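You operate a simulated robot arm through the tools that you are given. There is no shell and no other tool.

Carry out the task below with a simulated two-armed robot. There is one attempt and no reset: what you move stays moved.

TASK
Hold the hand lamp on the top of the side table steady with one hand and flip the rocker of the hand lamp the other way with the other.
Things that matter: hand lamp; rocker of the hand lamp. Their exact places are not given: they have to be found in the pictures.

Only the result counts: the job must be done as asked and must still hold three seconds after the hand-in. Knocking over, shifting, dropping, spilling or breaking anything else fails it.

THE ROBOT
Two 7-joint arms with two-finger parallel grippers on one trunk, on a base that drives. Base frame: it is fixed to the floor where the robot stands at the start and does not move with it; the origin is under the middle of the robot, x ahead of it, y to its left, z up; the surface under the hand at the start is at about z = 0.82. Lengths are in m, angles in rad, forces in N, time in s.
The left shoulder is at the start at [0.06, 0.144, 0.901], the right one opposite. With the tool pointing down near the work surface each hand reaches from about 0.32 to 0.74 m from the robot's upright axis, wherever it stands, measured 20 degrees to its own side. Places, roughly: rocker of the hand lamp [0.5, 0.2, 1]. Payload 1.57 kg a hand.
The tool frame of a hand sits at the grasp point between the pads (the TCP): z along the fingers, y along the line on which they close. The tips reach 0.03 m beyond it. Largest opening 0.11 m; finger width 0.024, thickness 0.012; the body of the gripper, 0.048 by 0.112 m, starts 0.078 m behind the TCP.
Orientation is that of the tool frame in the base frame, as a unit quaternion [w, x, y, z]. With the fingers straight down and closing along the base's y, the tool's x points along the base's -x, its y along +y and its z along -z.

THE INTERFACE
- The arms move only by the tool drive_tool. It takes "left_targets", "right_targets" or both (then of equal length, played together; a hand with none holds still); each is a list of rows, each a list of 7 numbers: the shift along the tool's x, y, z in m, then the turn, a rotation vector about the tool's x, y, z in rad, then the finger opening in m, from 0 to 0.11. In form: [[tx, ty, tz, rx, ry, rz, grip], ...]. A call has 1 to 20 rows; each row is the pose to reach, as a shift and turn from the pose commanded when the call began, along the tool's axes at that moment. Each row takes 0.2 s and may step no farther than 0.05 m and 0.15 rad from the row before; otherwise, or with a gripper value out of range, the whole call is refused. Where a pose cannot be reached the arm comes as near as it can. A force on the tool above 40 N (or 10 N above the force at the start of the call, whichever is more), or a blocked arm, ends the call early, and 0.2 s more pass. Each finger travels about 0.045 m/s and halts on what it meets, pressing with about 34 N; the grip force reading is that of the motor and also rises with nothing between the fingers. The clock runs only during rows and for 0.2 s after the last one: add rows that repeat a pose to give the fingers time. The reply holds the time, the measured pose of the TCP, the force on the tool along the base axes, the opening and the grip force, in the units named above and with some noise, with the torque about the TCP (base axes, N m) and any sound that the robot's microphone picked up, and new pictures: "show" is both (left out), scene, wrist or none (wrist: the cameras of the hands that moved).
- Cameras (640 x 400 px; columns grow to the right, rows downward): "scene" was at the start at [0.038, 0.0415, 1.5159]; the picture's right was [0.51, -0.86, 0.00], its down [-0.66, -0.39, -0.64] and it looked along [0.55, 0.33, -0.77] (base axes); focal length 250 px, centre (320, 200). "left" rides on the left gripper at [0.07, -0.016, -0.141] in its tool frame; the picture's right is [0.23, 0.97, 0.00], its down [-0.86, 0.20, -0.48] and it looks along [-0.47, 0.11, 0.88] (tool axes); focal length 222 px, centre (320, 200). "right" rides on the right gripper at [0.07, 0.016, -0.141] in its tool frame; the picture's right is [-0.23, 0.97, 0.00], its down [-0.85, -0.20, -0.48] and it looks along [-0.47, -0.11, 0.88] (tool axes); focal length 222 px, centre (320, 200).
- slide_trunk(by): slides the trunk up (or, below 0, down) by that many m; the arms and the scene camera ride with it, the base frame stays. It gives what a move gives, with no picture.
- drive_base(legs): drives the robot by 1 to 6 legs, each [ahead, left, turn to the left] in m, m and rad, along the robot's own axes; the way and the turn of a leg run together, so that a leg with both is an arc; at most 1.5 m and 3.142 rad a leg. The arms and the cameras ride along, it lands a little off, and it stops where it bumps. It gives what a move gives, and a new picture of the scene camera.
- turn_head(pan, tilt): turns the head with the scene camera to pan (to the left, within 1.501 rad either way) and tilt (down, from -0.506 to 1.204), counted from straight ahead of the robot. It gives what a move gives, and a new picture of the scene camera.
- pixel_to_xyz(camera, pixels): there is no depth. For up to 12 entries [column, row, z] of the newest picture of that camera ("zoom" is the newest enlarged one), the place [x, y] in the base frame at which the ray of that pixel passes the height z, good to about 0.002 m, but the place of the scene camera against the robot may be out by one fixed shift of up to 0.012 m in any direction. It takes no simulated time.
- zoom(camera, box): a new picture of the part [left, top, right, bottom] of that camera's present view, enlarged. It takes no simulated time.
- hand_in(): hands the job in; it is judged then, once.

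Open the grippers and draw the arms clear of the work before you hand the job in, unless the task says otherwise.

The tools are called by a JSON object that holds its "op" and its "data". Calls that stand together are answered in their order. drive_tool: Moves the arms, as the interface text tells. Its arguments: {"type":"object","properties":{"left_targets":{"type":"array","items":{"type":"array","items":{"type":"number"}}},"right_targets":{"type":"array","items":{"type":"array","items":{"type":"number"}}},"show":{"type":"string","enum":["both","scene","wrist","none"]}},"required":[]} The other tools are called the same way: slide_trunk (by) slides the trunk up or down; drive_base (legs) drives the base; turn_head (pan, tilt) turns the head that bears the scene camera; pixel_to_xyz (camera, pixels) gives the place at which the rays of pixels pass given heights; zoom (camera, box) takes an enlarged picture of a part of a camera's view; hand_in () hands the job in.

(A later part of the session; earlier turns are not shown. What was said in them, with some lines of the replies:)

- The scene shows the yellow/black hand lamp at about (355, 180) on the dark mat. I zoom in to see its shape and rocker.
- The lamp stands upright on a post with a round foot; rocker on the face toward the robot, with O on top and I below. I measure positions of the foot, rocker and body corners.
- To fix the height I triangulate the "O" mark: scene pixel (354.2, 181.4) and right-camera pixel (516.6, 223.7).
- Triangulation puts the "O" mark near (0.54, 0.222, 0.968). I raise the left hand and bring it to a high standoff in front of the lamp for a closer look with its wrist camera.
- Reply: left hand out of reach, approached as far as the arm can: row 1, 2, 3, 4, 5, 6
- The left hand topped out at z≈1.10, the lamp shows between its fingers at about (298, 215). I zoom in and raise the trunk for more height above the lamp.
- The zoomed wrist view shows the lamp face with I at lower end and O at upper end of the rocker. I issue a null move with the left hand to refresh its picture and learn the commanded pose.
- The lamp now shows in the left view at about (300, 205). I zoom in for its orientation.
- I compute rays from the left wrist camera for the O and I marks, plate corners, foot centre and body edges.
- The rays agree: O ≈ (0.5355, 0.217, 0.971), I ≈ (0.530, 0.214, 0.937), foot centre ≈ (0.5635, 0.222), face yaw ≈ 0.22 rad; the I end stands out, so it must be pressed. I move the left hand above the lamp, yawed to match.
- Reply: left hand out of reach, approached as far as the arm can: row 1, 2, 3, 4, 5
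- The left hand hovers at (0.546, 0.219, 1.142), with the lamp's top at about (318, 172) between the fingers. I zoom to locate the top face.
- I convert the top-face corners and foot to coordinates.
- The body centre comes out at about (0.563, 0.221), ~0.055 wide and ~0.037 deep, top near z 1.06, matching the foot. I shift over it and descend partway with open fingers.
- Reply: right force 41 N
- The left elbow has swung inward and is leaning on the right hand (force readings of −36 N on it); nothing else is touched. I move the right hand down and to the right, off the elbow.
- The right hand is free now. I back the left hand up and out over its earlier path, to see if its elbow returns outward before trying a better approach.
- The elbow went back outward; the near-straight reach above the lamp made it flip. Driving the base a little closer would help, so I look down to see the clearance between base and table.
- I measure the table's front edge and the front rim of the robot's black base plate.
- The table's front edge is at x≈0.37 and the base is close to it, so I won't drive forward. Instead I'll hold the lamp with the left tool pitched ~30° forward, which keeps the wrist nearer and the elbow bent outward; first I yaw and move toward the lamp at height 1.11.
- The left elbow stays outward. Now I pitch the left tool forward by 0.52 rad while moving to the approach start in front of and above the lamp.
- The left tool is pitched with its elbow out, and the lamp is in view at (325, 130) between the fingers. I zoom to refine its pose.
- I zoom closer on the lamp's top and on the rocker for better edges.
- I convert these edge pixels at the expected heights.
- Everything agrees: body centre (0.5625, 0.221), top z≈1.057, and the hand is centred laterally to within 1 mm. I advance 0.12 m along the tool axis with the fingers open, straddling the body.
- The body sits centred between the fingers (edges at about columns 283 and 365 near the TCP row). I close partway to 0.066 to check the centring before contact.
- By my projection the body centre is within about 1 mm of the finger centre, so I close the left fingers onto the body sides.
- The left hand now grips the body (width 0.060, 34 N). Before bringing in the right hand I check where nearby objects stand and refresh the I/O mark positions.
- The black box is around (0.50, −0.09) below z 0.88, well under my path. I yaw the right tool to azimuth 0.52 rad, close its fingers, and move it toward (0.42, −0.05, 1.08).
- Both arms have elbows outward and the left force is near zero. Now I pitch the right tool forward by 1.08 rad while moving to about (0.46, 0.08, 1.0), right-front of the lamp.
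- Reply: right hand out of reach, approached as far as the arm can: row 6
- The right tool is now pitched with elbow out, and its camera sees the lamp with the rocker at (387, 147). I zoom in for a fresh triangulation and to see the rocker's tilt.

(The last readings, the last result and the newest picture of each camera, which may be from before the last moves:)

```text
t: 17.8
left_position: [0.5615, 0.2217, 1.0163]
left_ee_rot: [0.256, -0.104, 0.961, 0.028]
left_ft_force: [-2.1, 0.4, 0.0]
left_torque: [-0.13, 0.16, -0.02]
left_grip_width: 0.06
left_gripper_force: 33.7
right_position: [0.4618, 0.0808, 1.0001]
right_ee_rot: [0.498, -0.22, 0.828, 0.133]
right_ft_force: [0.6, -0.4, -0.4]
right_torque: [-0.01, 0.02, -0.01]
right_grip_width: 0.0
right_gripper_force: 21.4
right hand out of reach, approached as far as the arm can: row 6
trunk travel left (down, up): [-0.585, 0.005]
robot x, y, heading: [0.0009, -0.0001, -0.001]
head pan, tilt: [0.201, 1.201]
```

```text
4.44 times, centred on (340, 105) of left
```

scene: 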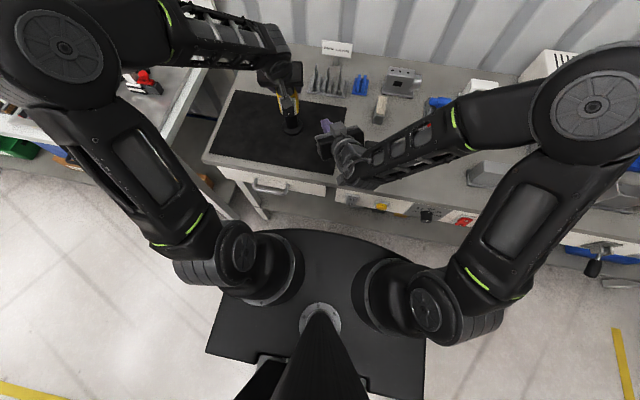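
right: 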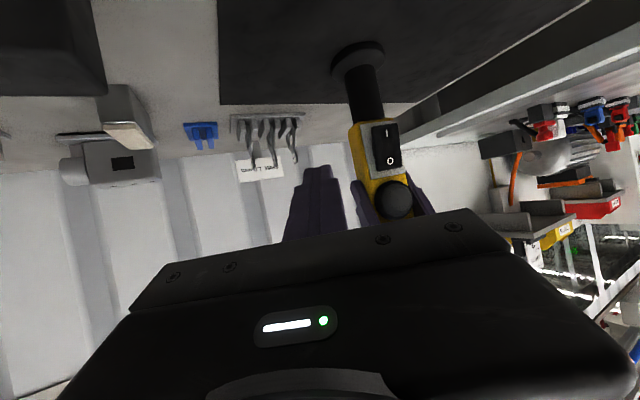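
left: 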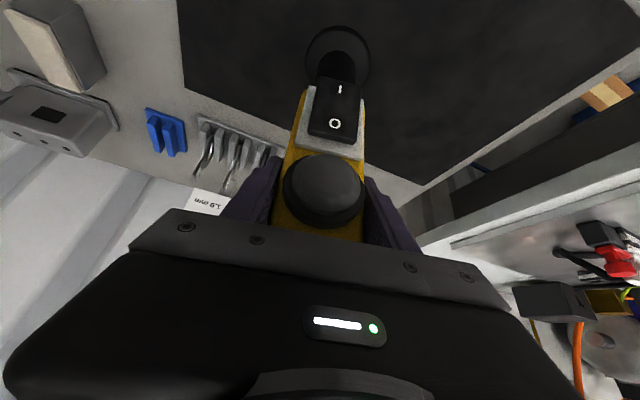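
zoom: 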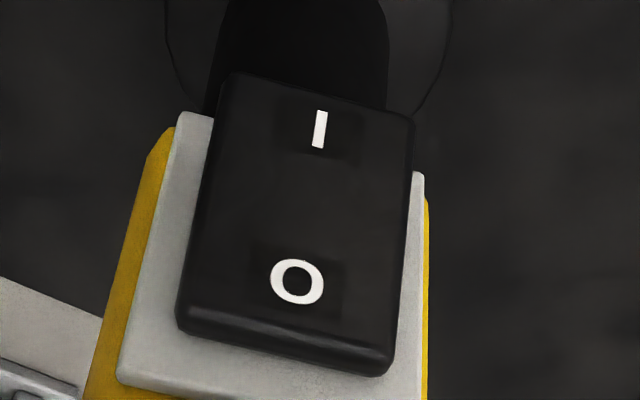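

The right view confirms it: at the I end the rocker stands farther off the plate than at the O end, so I must press the I end. I triangulate the marks from both wrist cameras.

{"op": "pixel_to_xyz", "data": {"camera": "right", "pixels": [[386.6, 133.3, 0.93], [386.6, 133.3, 0.94], [390.2, 160.75, 0.965], [390.2, 160.75, 0.975], [371.95, 127, 0.925], [397.4, 123.6, 0.925], [377.1, 170.2, 0.98], [402.3, 166.4, 0.98]]}}

{"op": "pixel_to_xyz", "data": {"camera": "left", "pixels": [[339.8, 88.8, 0.93], [339.8, 88.8, 0.94], [334.8, 123.45, 0.965], [334.8, 123.45, 0.975]]}}

```text
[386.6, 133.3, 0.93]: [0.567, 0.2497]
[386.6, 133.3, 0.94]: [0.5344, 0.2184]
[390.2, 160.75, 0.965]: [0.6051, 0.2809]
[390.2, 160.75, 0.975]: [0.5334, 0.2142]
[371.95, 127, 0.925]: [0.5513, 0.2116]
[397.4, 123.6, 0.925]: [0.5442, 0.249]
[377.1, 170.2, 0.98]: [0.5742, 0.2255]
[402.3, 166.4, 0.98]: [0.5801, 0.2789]
```

```text
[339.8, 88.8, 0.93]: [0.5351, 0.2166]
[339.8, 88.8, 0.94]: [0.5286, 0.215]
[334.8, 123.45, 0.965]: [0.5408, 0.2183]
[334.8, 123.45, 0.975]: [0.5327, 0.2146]
```

I = (0.529, 0.2146, 0.941) and O = (0.533, 0.2144, 0.975). I zoom on the right fingertips to see the shape of the tip that will touch the rocker.

{"op": "zoom", "data": {"camera": "right", "box": [260, 140, 440, 250]}}

{"op": "zoom", "data": {"camera": "scene", "box": [240, 60, 400, 200]}}

```text
3.56 times, centred on (350, 195) of right
```

zoom: 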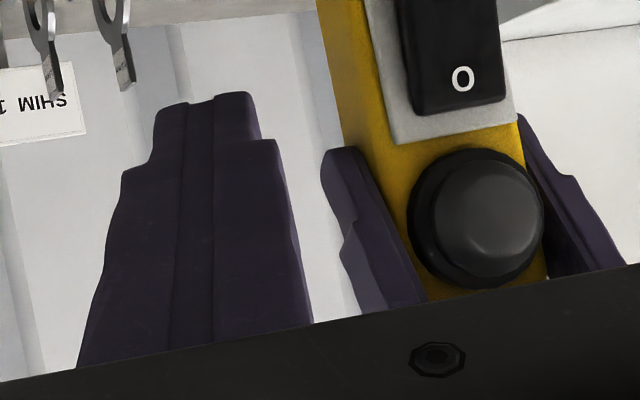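

```text
2.86 times, centred on (320, 130) of scene
```

zoom: 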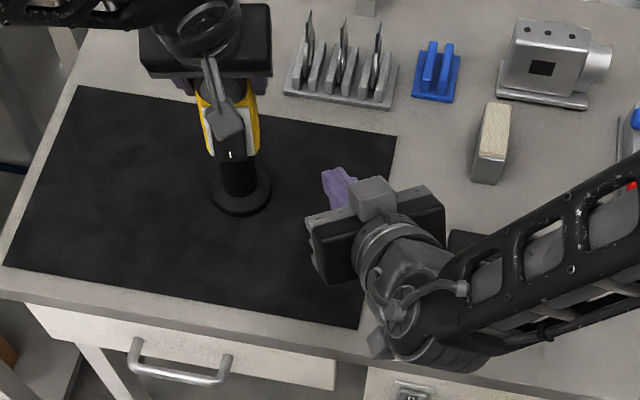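

The tip is about 0.023 m wide. I take a closer look at the right hand in the scene view to know what sticks up from it before moving near the left hand.

{"op": "zoom", "data": {"camera": "scene", "box": [300, 105, 400, 195]}}

{"op": "zoom", "data": {"camera": "scene", "box": [240, 30, 340, 120]}}

```text
4.44 times, centred on (350, 150) of scene
```

zoom: 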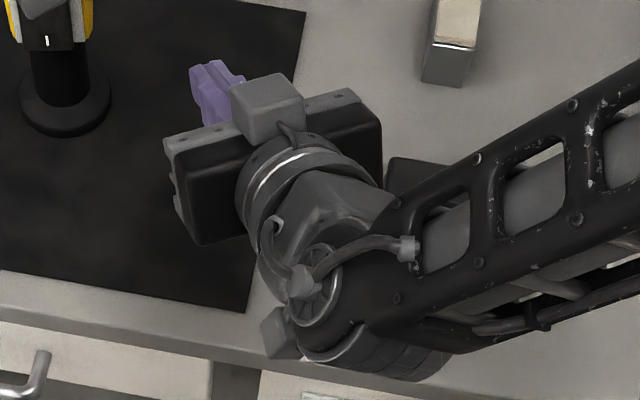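

```text
4.44 times, centred on (290, 75) of scene
```

zoom: 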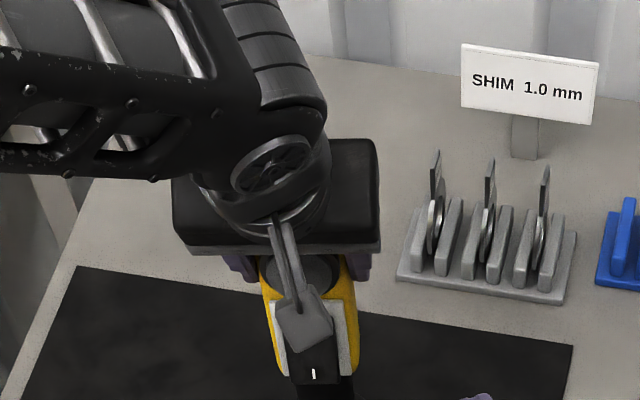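

I estimate where the grey boxes on the right hand (338, 130) and on the left hand (286, 103) are, to check clearance.

{"op": "pixel_to_xyz", "data": {"camera": "scene", "pixels": [[338.3, 129.8, 1.06], [338.3, 129.8, 1.1], [338.3, 129.8, 1.14], [286.2, 103.2, 1.06], [286.2, 103.2, 1.1], [286.2, 103.2, 1.14], [341, 225, 1.0], [341, 225, 0.95]]}}

```text
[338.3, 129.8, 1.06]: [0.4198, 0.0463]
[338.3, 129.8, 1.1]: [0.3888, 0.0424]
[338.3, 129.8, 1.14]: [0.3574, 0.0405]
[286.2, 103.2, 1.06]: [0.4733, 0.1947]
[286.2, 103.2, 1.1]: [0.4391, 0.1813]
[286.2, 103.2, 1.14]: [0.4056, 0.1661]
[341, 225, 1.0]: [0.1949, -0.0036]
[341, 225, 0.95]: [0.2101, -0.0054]
```

The left camera box bottoms out near z 1.08, and the right hand's top box would pass at about z 1.04 if I come in low, so that is clear. I lower the right hand first, then slide it left to a standoff 5 cm in front of the I end.

{"op": "drive_tool", "data": {"right_targets": [[0.029, 0.004, 0.0076, 0, 0, 0, 0], [0.0582, 0.008, 0.0152, 0, 0, 0, 0], [0.0491, 0.0419, 0.0323, 0, 0, 0, 0], [0.0401, 0.0758, 0.0495, 0, 0, 0, 0], [0.031, 0.1097, 0.0666, 0, 0, 0, 0], [0.031, 0.1097, 0.0666, 0, 0, 0, 0]], "show": "both"}}

```text
t: 19.2
left_position: [0.5619, 0.2212, 1.0165]
left_ee_rot: [0.255, -0.104, 0.961, 0.027]
left_ft_force: [-1.2, -0.4, -0.6]
left_torque: [-0.12, 0.05, 0.01]
left_grip_width: 0.0599
left_gripper_force: 34.7
right_position: [0.4437, 0.199, 0.9398]
right_ee_rot: [0.497, -0.222, 0.828, 0.134]
right_ft_force: [-1.0, -0.8, -0.2]
right_torque: [-0.03, 0.0, 0.03]
right_grip_width: 0.0001
right_gripper_force: 21.2
trunk travel left (down, up): [-0.585, 0.005]
robot x, y, heading: [0.0028, 0.0007, -0.004]
head pan, tilt: [0.201, 1.201]
```

scene: 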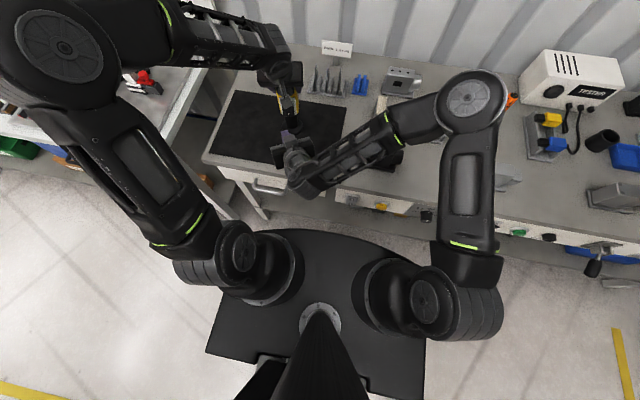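
right: 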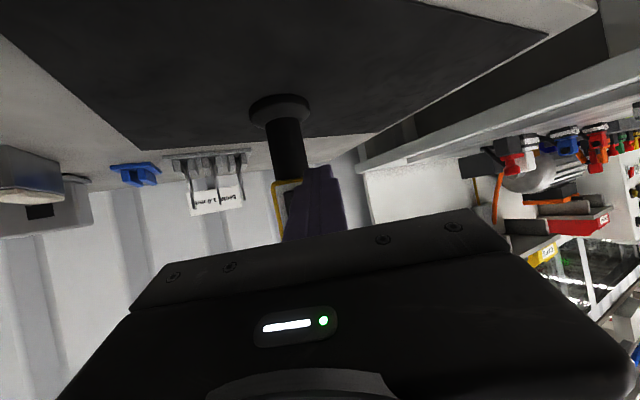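

At the standoff the fingers cover the rocker in the right view, so I look through the left wrist camera for the relation of the right fingertip to the rocker.

{"op": "zoom", "data": {"camera": "left", "box": [240, 0, 440, 170]}}

{"op": "zoom", "data": {"camera": "scene", "box": [240, 60, 360, 200]}}

```text
2.35 times, centred on (340, 85) of left
```

zoom: 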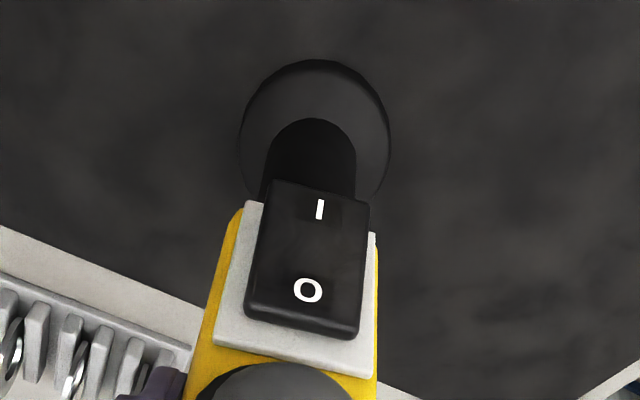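

```text
2.86 times, centred on (300, 130) of scene
```

zoom: 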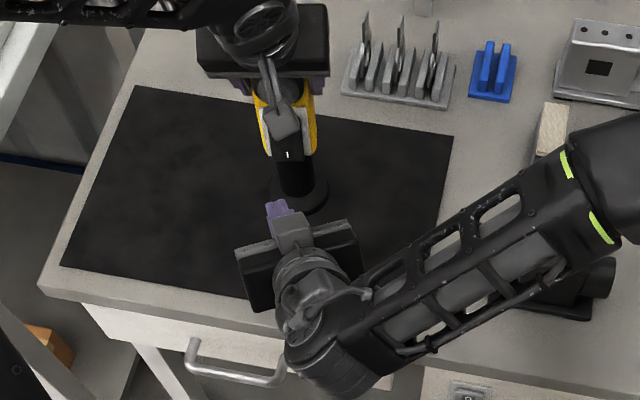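

The right tip is just outside the left camera's view and there's ample clearance in the scene view. I advance 3 cm along the lamp's face normal, then look again.

{"op": "drive_tool", "data": {"right_targets": [[-0.0067, -0.0045, 0.01265, 0, 0, 0, 0], [-0.0134, -0.0089, 0.0253, 0, 0, 0, 0], [-0.0134, -0.0089, 0.0253, 0, 0, 0, 0]], "show": "wrist"}}

{"op": "zoom", "data": {"camera": "left", "box": [260, 0, 420, 150]}}

```text
t: 20.0
left_position: [0.5621, 0.2209, 1.0157]
left_ee_rot: [0.256, -0.104, 0.961, 0.027]
left_ft_force: [-1.2, -0.2, 0.3]
left_torque: [-0.02, 0.1, 0.01]
left_grip_width: 0.0599
left_gripper_force: 34.2
right_position: [0.4732, 0.2061, 0.9429]
right_ee_rot: [0.498, -0.222, 0.828, 0.134]
right_ft_force: [-0.8, 0.4, -0.1]
right_torque: [0.04, 0.01, -0.01]
right_grip_width: 0.0001
right_gripper_force: 21.4
trunk travel left (down, up): [-0.585, 0.005]
robot x, y, heading: [0.0009, -0.0004, -0.0]
head pan, tilt: [0.201, 1.201]
```

right: 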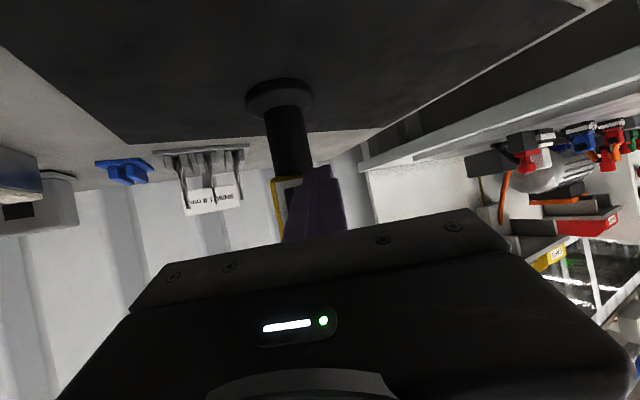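

```text
2.67 times, centred on (340, 75) of left
```

zoom: 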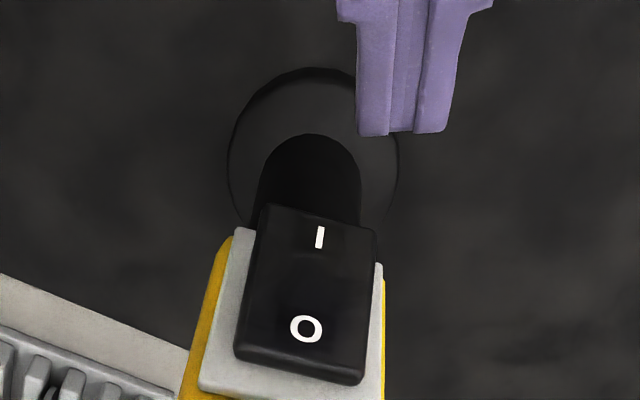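

The right fingertip now appears in the left view (bottom edge at zoom (360–445, 135)), heading onto the I end. I rise 4 mm and advance another 14 mm, then check again.

{"op": "drive_tool", "data": {"right_targets": [[-0.0066, -0.0021, 0.004, 0, 0, 0, 0], [-0.0098, -0.0042, 0.0099, 0, 0, 0, 0], [-0.0098, -0.0042, 0.0099, 0, 0, 0, 0]], "show": "none"}}

{"op": "zoom", "data": {"camera": "left", "box": [290, 40, 390, 130]}}

```text
t: 20.8
left_position: [0.5626, 0.2213, 1.0164]
left_ee_rot: [0.256, -0.105, 0.961, 0.027]
left_ft_force: [0.0, -0.3, 0.1]
left_torque: [0.01, 0.05, -0.01]
left_grip_width: 0.0599
left_gripper_force: 34.0
right_position: [0.4848, 0.2085, 0.946]
right_ee_rot: [0.497, -0.222, 0.828, 0.134]
right_ft_force: [0.0, 0.8, -0.3]
right_torque: [0.07, 0.02, 0.01]
right_grip_width: 0.0002
right_gripper_force: 21.1
trunk travel left (down, up): [-0.585, 0.005]
robot x, y, heading: [0.0019, 0.0, 0.004]
head pan, tilt: [0.201, 1.201]
```

```text
4.44 times, centred on (340, 85) of left
```

zoom: 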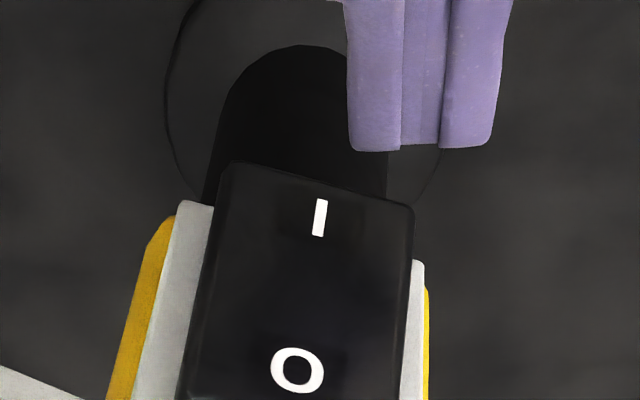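

The fingertip's leading corner is about 1 cm from the I mark and lined up with it. I advance slowly along the normal by 14 mm in small steps, watching force and sound.

{"op": "drive_tool", "data": {"right_targets": [[-0.00134, -0.00089, 0.00253, 0, 0, 0, 0], [-0.00268, -0.00178, 0.00506, 0, 0, 0, 0], [-0.00402, -0.00267, 0.00759, 0, 0, 0, 0], [-0.00536, -0.00356, 0.01012, 0, 0, 0, 0], [-0.00626, -0.00416, 0.0118, 0, 0, 0, 0], [-0.00626, -0.00416, 0.0118, 0, 0, 0, 0]], "show": "none"}}

{"op": "zoom", "data": {"camera": "left", "box": [290, 40, 390, 130]}}

```text
t: 22.2
left_position: [0.5629, 0.2214, 1.016]
left_ee_rot: [0.255, -0.104, 0.961, 0.028]
left_ft_force: [0.0, 1.3, -0.5]
left_torque: [-0.04, -0.04, -0.03]
left_grip_width: 0.0598
left_gripper_force: 34.3
right_position: [0.5006, 0.2097, 0.9465]
right_ee_rot: [0.498, -0.221, 0.828, 0.134]
right_ft_force: [-0.4, 0.9, -1.0]
right_torque: [-0.02, 0.06, 0.0]
right_grip_width: 0.0001
right_gripper_force: 21.1
trunk travel left (down, up): [-0.585, 0.005]
robot x, y, heading: [0.0012, -0.0019, -0.001]
head pan, tilt: [0.201, 1.201]
```

```text
4.44 times, centred on (340, 85) of left
```

zoom: 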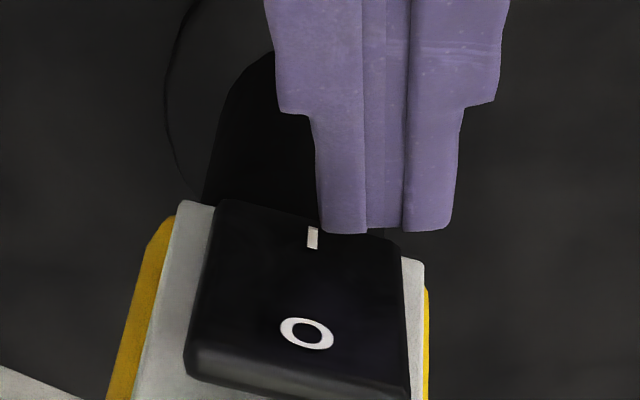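

The rocker has visibly tilted: the I end moved in and the O end now stands out, with little force. I press on a few mm in 1 mm steps to be sure it goes fully over.

{"op": "drive_tool", "data": {"right_targets": [[-0.00045, -0.0003, 0.00084, 0, 0, 0, 0], [-0.00089, -0.00059, 0.00169, 0, 0, 0, 0], [-0.00134, -0.00089, 0.00253, 0, 0, 0, 0], [-0.00179, -0.00119, 0.00337, 0, 0, 0, 0], [-0.00179, -0.00119, 0.00337, 0, 0, 0, 0]], "show": "none"}}

{"op": "zoom", "data": {"camera": "left", "box": [290, 40, 390, 130]}}

```text
t: 23.4
left_position: [0.5624, 0.222, 1.0165]
left_ee_rot: [0.257, -0.104, 0.96, 0.028]
left_ft_force: [11.3, 6.1, -0.4]
left_torque: [0.55, -0.78, -0.12]
left_grip_width: 0.0597
left_gripper_force: 33.8
right_position: [0.503, 0.2127, 0.9447]
right_ee_rot: [0.497, -0.222, 0.828, 0.134]
right_ft_force: [-12.0, -5.4, -0.2]
right_torque: [-0.03, 0.04, -0.1]
right_grip_width: 0.0001
right_gripper_force: 21.4
trunk travel left (down, up): [-0.585, 0.005]
robot x, y, heading: [-0.0013, -0.0016, -0.004]
head pan, tilt: [0.201, 1.201]
```

```text
4.44 times, centred on (340, 85) of left
```

zoom: 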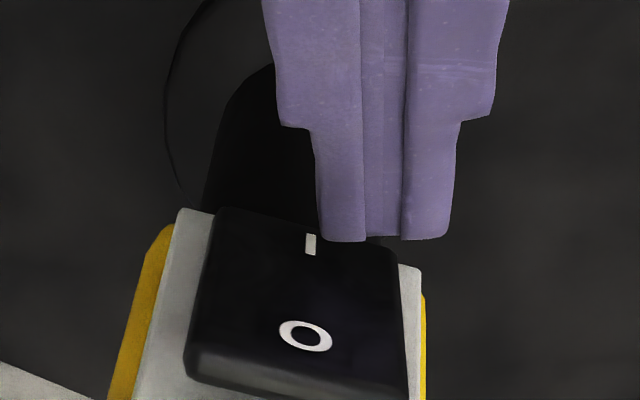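

Force rose to 13 N against the stop, so the rocker is fully over on the I side. I withdraw the right finger along the normal by 5 cm and check that the rocker stays.

{"op": "drive_tool", "data": {"right_targets": [[0.0022, 0.0015, -0.0042, 0, 0, 0, 0], [0.0067, 0.0045, -0.0126, 0, 0, 0, 0], [0.0134, 0.0089, -0.0253, 0, 0, 0, 0], [0.0224, 0.0149, -0.0422, 0, 0, 0, 0], [0.0224, 0.0149, -0.0422, 0, 0, 0, 0]], "show": "none"}}

{"op": "zoom", "data": {"camera": "left", "box": [290, 40, 390, 130]}}

```text
t: 24.6
left_position: [0.5611, 0.2212, 1.0176]
left_ee_rot: [0.255, -0.104, 0.961, 0.027]
left_ft_force: [2.9, 0.6, 4.9]
left_torque: [-0.08, -0.3, 0.03]
left_grip_width: 0.0599
left_gripper_force: 33.9
right_position: [0.454, 0.2014, 0.9462]
right_ee_rot: [0.498, -0.222, 0.827, 0.135]
right_ft_force: [-0.1, 0.5, 0.1]
right_torque: [-0.01, 0.0, -0.01]
right_grip_width: 0.0
right_gripper_force: 22.0
trunk travel left (down, up): [-0.585, 0.005]
robot x, y, heading: [-0.0003, -0.0027, -0.0]
head pan, tilt: [0.201, 1.201]
```

```text
4.44 times, centred on (340, 85) of left
```

zoom: 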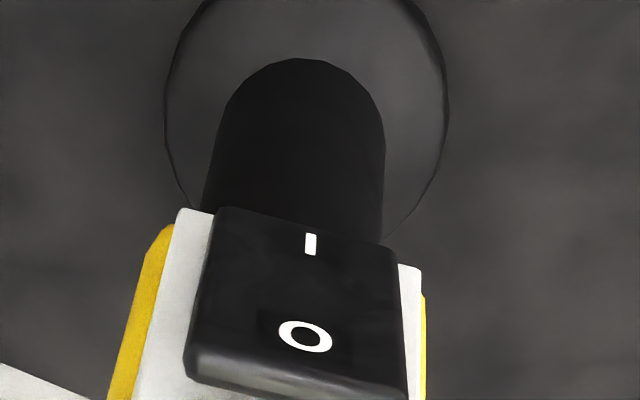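

The rocker stays flipped (I end in, O end out) with the right finger away. Now I draw the right hand back to the right along its earlier low path.

{"op": "drive_tool", "data": {"right_targets": [[0.0093, -0.0347, -0.0176, 0, 0, 0, 0], [0.0185, -0.0693, -0.0351, 0, 0, 0, 0], [0.0278, -0.104, -0.0527, 0, 0, 0, 0], [-0.0072, -0.109, -0.0663, 0, 0, 0, 0], [-0.0322, -0.109, -0.0803, 0, 0, 0, 0]], "show": "both"}}

```text
t: 25.8
left_position: [0.5614, 0.2207, 1.0176]
left_ee_rot: [0.255, -0.105, 0.961, 0.028]
left_ft_force: [2.6, -1.7, 7.7]
left_torque: [-0.37, -0.2, 0.05]
left_grip_width: 0.0598
left_gripper_force: 34.1
right_position: [0.4615, 0.0758, 1.0127]
right_ee_rot: [0.497, -0.223, 0.828, 0.134]
right_ft_force: [0.4, 0.0, 0.9]
right_torque: [0.01, 0.0, -0.03]
right_grip_width: 0.0
right_gripper_force: 21.3
trunk travel left (down, up): [-0.585, 0.005]
robot x, y, heading: [0.0026, -0.0023, 0.0]
head pan, tilt: [0.201, 1.201]
```

scene: 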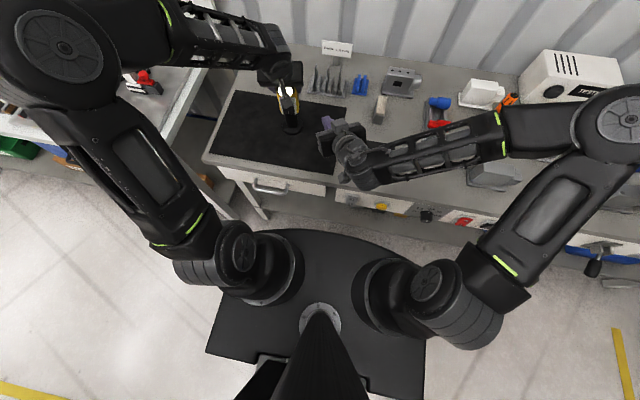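
right: 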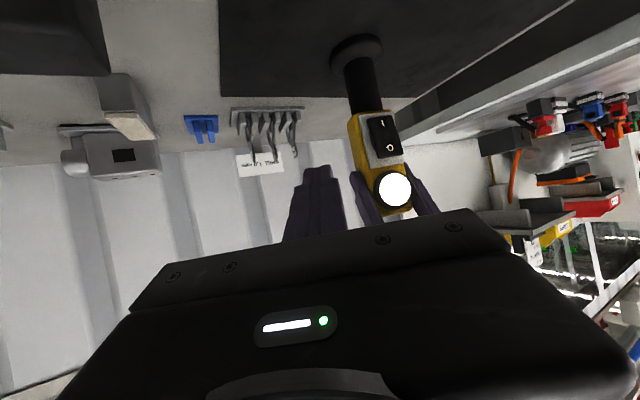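

The lamp is now lit (lens glowing white at (393, 189)). Before releasing I check whether the lamp stands flat, since the left hand feels 7 N upward.

{"op": "zoom", "data": {"camera": "right", "box": [300, 20, 440, 220]}}

{"op": "zoom", "data": {"camera": "left", "box": [240, 0, 420, 245]}}

```text
2.00 times, centred on (370, 120) of right
```

zoom: 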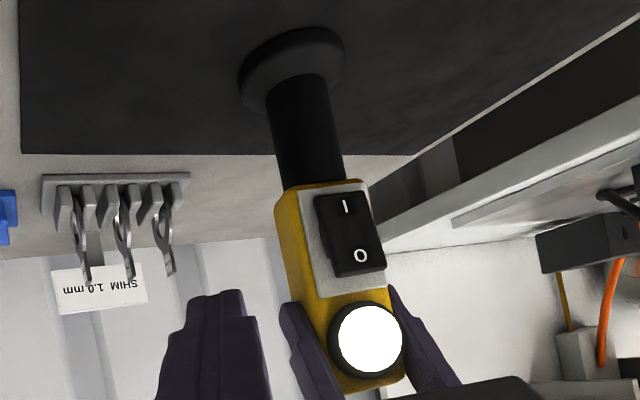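

```text
1.63 times, centred on (330, 122) of left
```

zoom: 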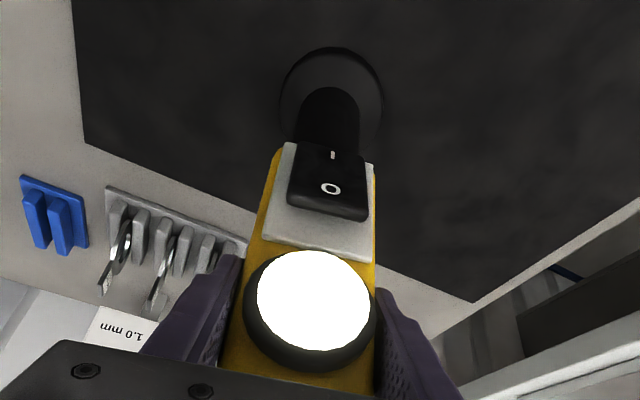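

The lamp stands flat and lit with its rocker on I. I open the left fingers gently, staying in place.

{"op": "drive_tool", "data": {"left_targets": [[0, 0, 0, 0, 0, 0, 0.058], [0, 0, 0, 0, 0, 0, 0.064], [0, 0, 0, 0, 0, 0, 0.074], [0, 0, 0, 0, 0, 0, 0.09], [0, 0, 0, 0, 0, 0, 0.108], [0, 0, 0, 0, 0, 0, 0.108]], "show": "both"}}

```text
t: 27.2
left_position: [0.5614, 0.2212, 1.0169]
left_ee_rot: [0.256, -0.104, 0.961, 0.028]
left_ft_force: [0.7, 0.3, 0.8]
left_torque: [-0.02, 0.03, 0.03]
left_grip_width: 0.1081
left_gripper_force: 0.0
right_position: [0.4619, 0.0771, 1.0136]
right_ee_rot: [0.497, -0.223, 0.828, 0.134]
right_ft_force: [-0.2, 0.2, -0.1]
right_torque: [0.01, 0.02, 0.02]
right_grip_width: 0.0
right_gripper_force: 21.2
trunk travel left (down, up): [-0.585, 0.005]
robot x, y, heading: [0.0019, 0.0008, 0.002]
head pan, tilt: [0.201, 1.201]
```

scene: 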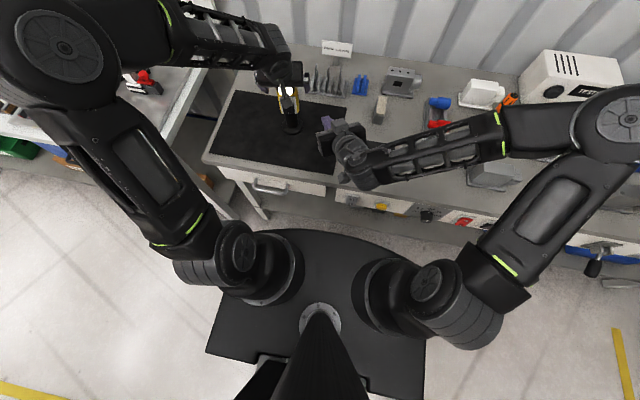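
left: 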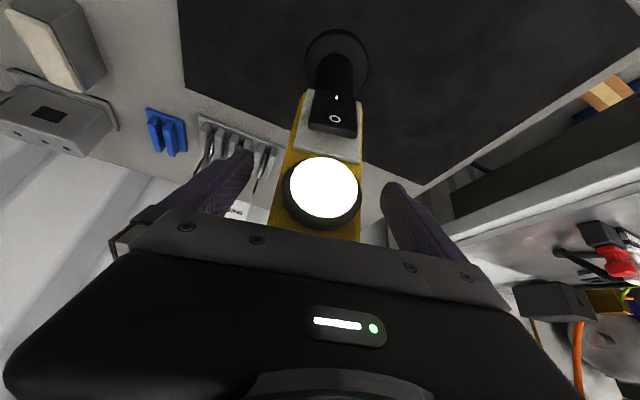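

The left fingers are open to 0.108 and the lamp stands upright and lit. I back the left hand straight out along its tool axis, opposite to its approach.

{"op": "drive_tool", "data": {"left_targets": [[0, 0, -0.02, 0, 0, 0, 0.108], [0, 0, -0.05, 0, 0, 0, 0.108], [0, 0, -0.08, 0, 0, 0, 0.108], [0, 0, -0.12, 0, 0, 0, 0.108], [0, 0, -0.13, 0, 0, 0, 0.108]], "show": "both"}}

```text
t: 28.4
left_position: [0.4986, 0.2056, 1.1287]
left_ee_rot: [0.255, -0.105, 0.961, 0.028]
left_ft_force: [-0.2, -0.4, -0.5]
left_torque: [0.02, 0.02, 0.02]
left_grip_width: 0.1081
left_gripper_force: 0.1
right_position: [0.4619, 0.0775, 1.0148]
right_ee_rot: [0.498, -0.222, 0.828, 0.134]
right_ft_force: [-0.1, 0.0, 0.2]
right_torque: [-0.01, 0.0, -0.02]
right_grip_width: 0.0
right_gripper_force: 21.6
trunk travel left (down, up): [-0.585, 0.005]
robot x, y, heading: [-0.0014, -0.002, 0.003]
head pan, tilt: [0.201, 1.201]
```

scene: 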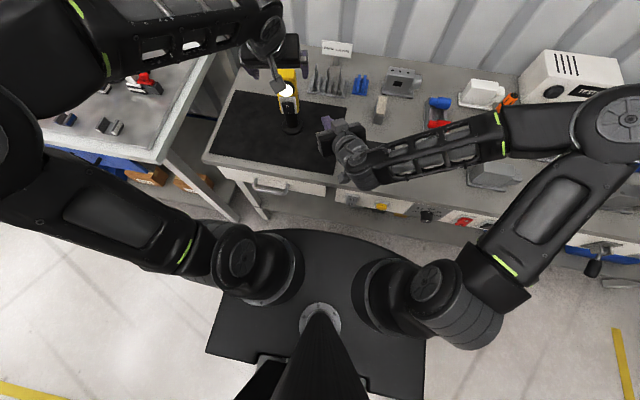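
left: 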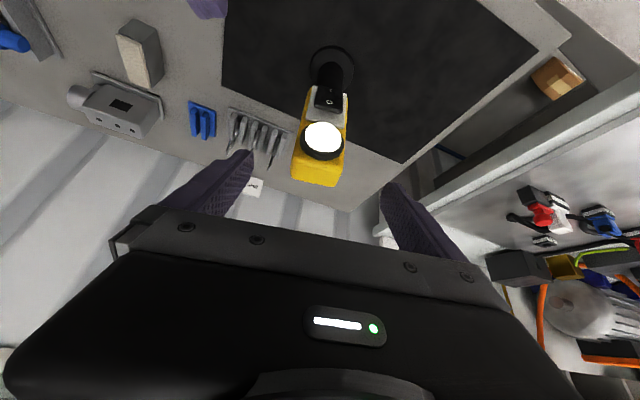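

The lamp is standing clear, lit, rocker on I. I move the left hand off to the left and unpitch the right hand back to the right while opening its fingers, both clear of the work.

{"op": "drive_tool", "data": {"left_targets": [[0, 0.02, 0, 0, 0, 0, 0.11], [0, 0.04, 0, 0, 0, 0, 0.11], [0, 0.06, 0, 0, 0, 0, 0.11], [0, 0.08, 0, 0, 0, 0, 0.11], [0, 0.1, 0, 0, 0, 0, 0.11], [0, 0.12, 0, 0, 0, 0, 0.11], [0, 0.13, 0, 0, 0, 0, 0.11], [0, 0.13, 0, 0, 0, 0, 0.11]], "right_targets": [[-0.0015, -0.0112, -0.0149, 0, 0.135, 0, 0], [-0.0029, -0.0225, -0.0298, 0, 0.27, 0, 0], [-0.0044, -0.0337, -0.0446, 0, 0.405, 0, 0.01], [-0.0058, -0.0449, -0.0595, 0, 0.54, 0, 0.03], [-0.0073, -0.0561, -0.0744, 0, 0.675, 0, 0.05], [-0.0087, -0.0674, -0.0893, 0, 0.81, 0, 0.07], [-0.0102, -0.0786, -0.1041, 0, 0.945, 0, 0.09], [-0.0116, -0.0898, -0.119, 0, 1.08, 0, 0.1]], "show": "both"}}

```text
t: 30.2
left_position: [0.4716, 0.3332, 1.1289]
left_ee_rot: [0.256, -0.104, 0.961, 0.028]
left_ft_force: [-0.6, 1.3, -0.4]
left_torque: [0.01, 0.0, 0.0]
left_grip_width: 0.1098
left_gripper_force: 0.1
right_position: [0.4204, -0.0499, 1.0774]
right_ee_rot: [0.0, -0.259, 0.966, 0.001]
right_ft_force: [0.8, -0.1, -0.6]
right_torque: [-0.03, 0.02, -0.02]
right_grip_width: 0.1002
right_gripper_force: 0.0
trunk travel left (down, up): [-0.585, 0.005]
robot x, y, heading: [-0.0013, 0.0003, -0.001]
head pan, tilt: [0.201, 1.201]
```

scene: 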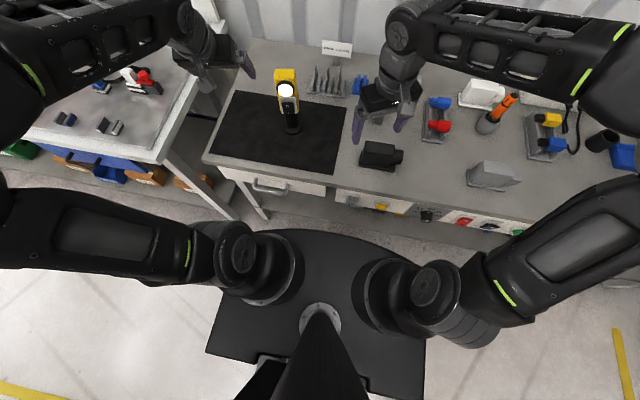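
right: 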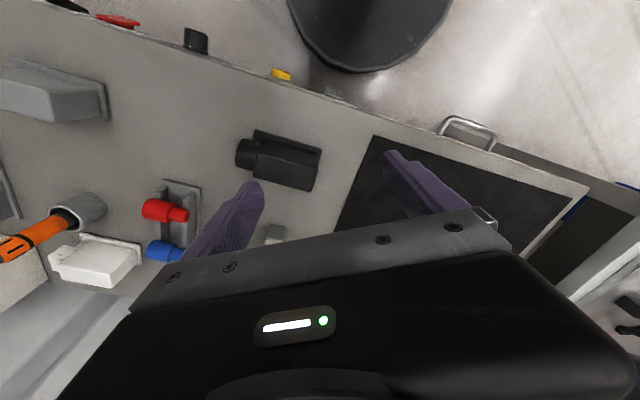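
left: 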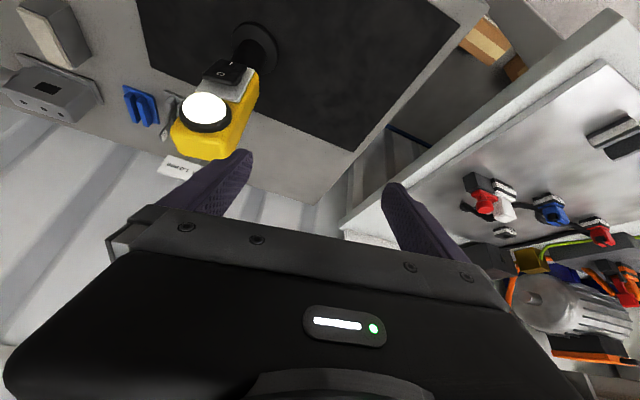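

Both arms are clear. I take one last zoomed look at the lamp in the scene view to confirm its state and place.

{"op": "zoom", "data": {"camera": "scene", "box": [240, 40, 360, 160]}}

{"op": "pixel_to_xyz", "data": {"camera": "scene", "pixels": [[291, 123, 0.825]]}}

```text
3.33 times, centred on (300, 100) of scene
```

zoom: 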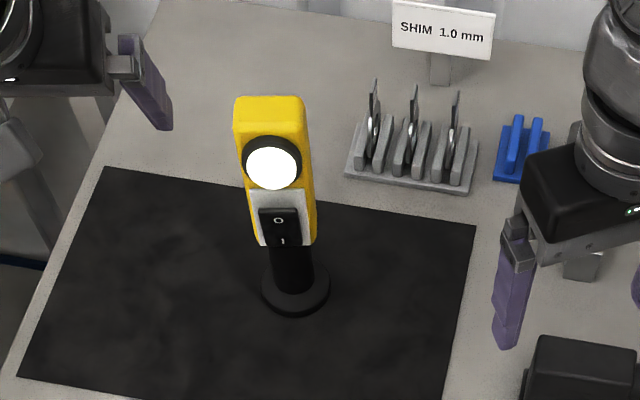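

```text
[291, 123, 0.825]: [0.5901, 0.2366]
```

The lamp stands upright in its place, lit, with the O end of the rocker out and the I end in. Both grippers are open and clear and nothing else has moved, so I hand the job in.

{"op": "hand_in", "data": {}}

```text
The job is handed in.
```

The rocker on the hand lamp is flipped from O to I and the lamp is lit. I handed the job in, but the reply gave no verdict.

- **Hold and press:** the left hand held the lamp body while the right fingertip pressed the I end. The force rose to about 13 N at the end of travel, and the rocker stayed over when I pulled the finger away. The microphone reported no click, so this rests on the pictures and the force.
- **Lamp position:** it still stands upright and looks flat on the mat. Gripping and pressing it seems to have moved it by about 1 mm.
- **One slip:** early on, the left elbow swung inward and leaned on the right hand with about 40 N. I moved the right hand off it; nothing on the table was touched.
- **At hand-in:** both grippers were open and clear of the lamp, and nothing else on the table looked moved.
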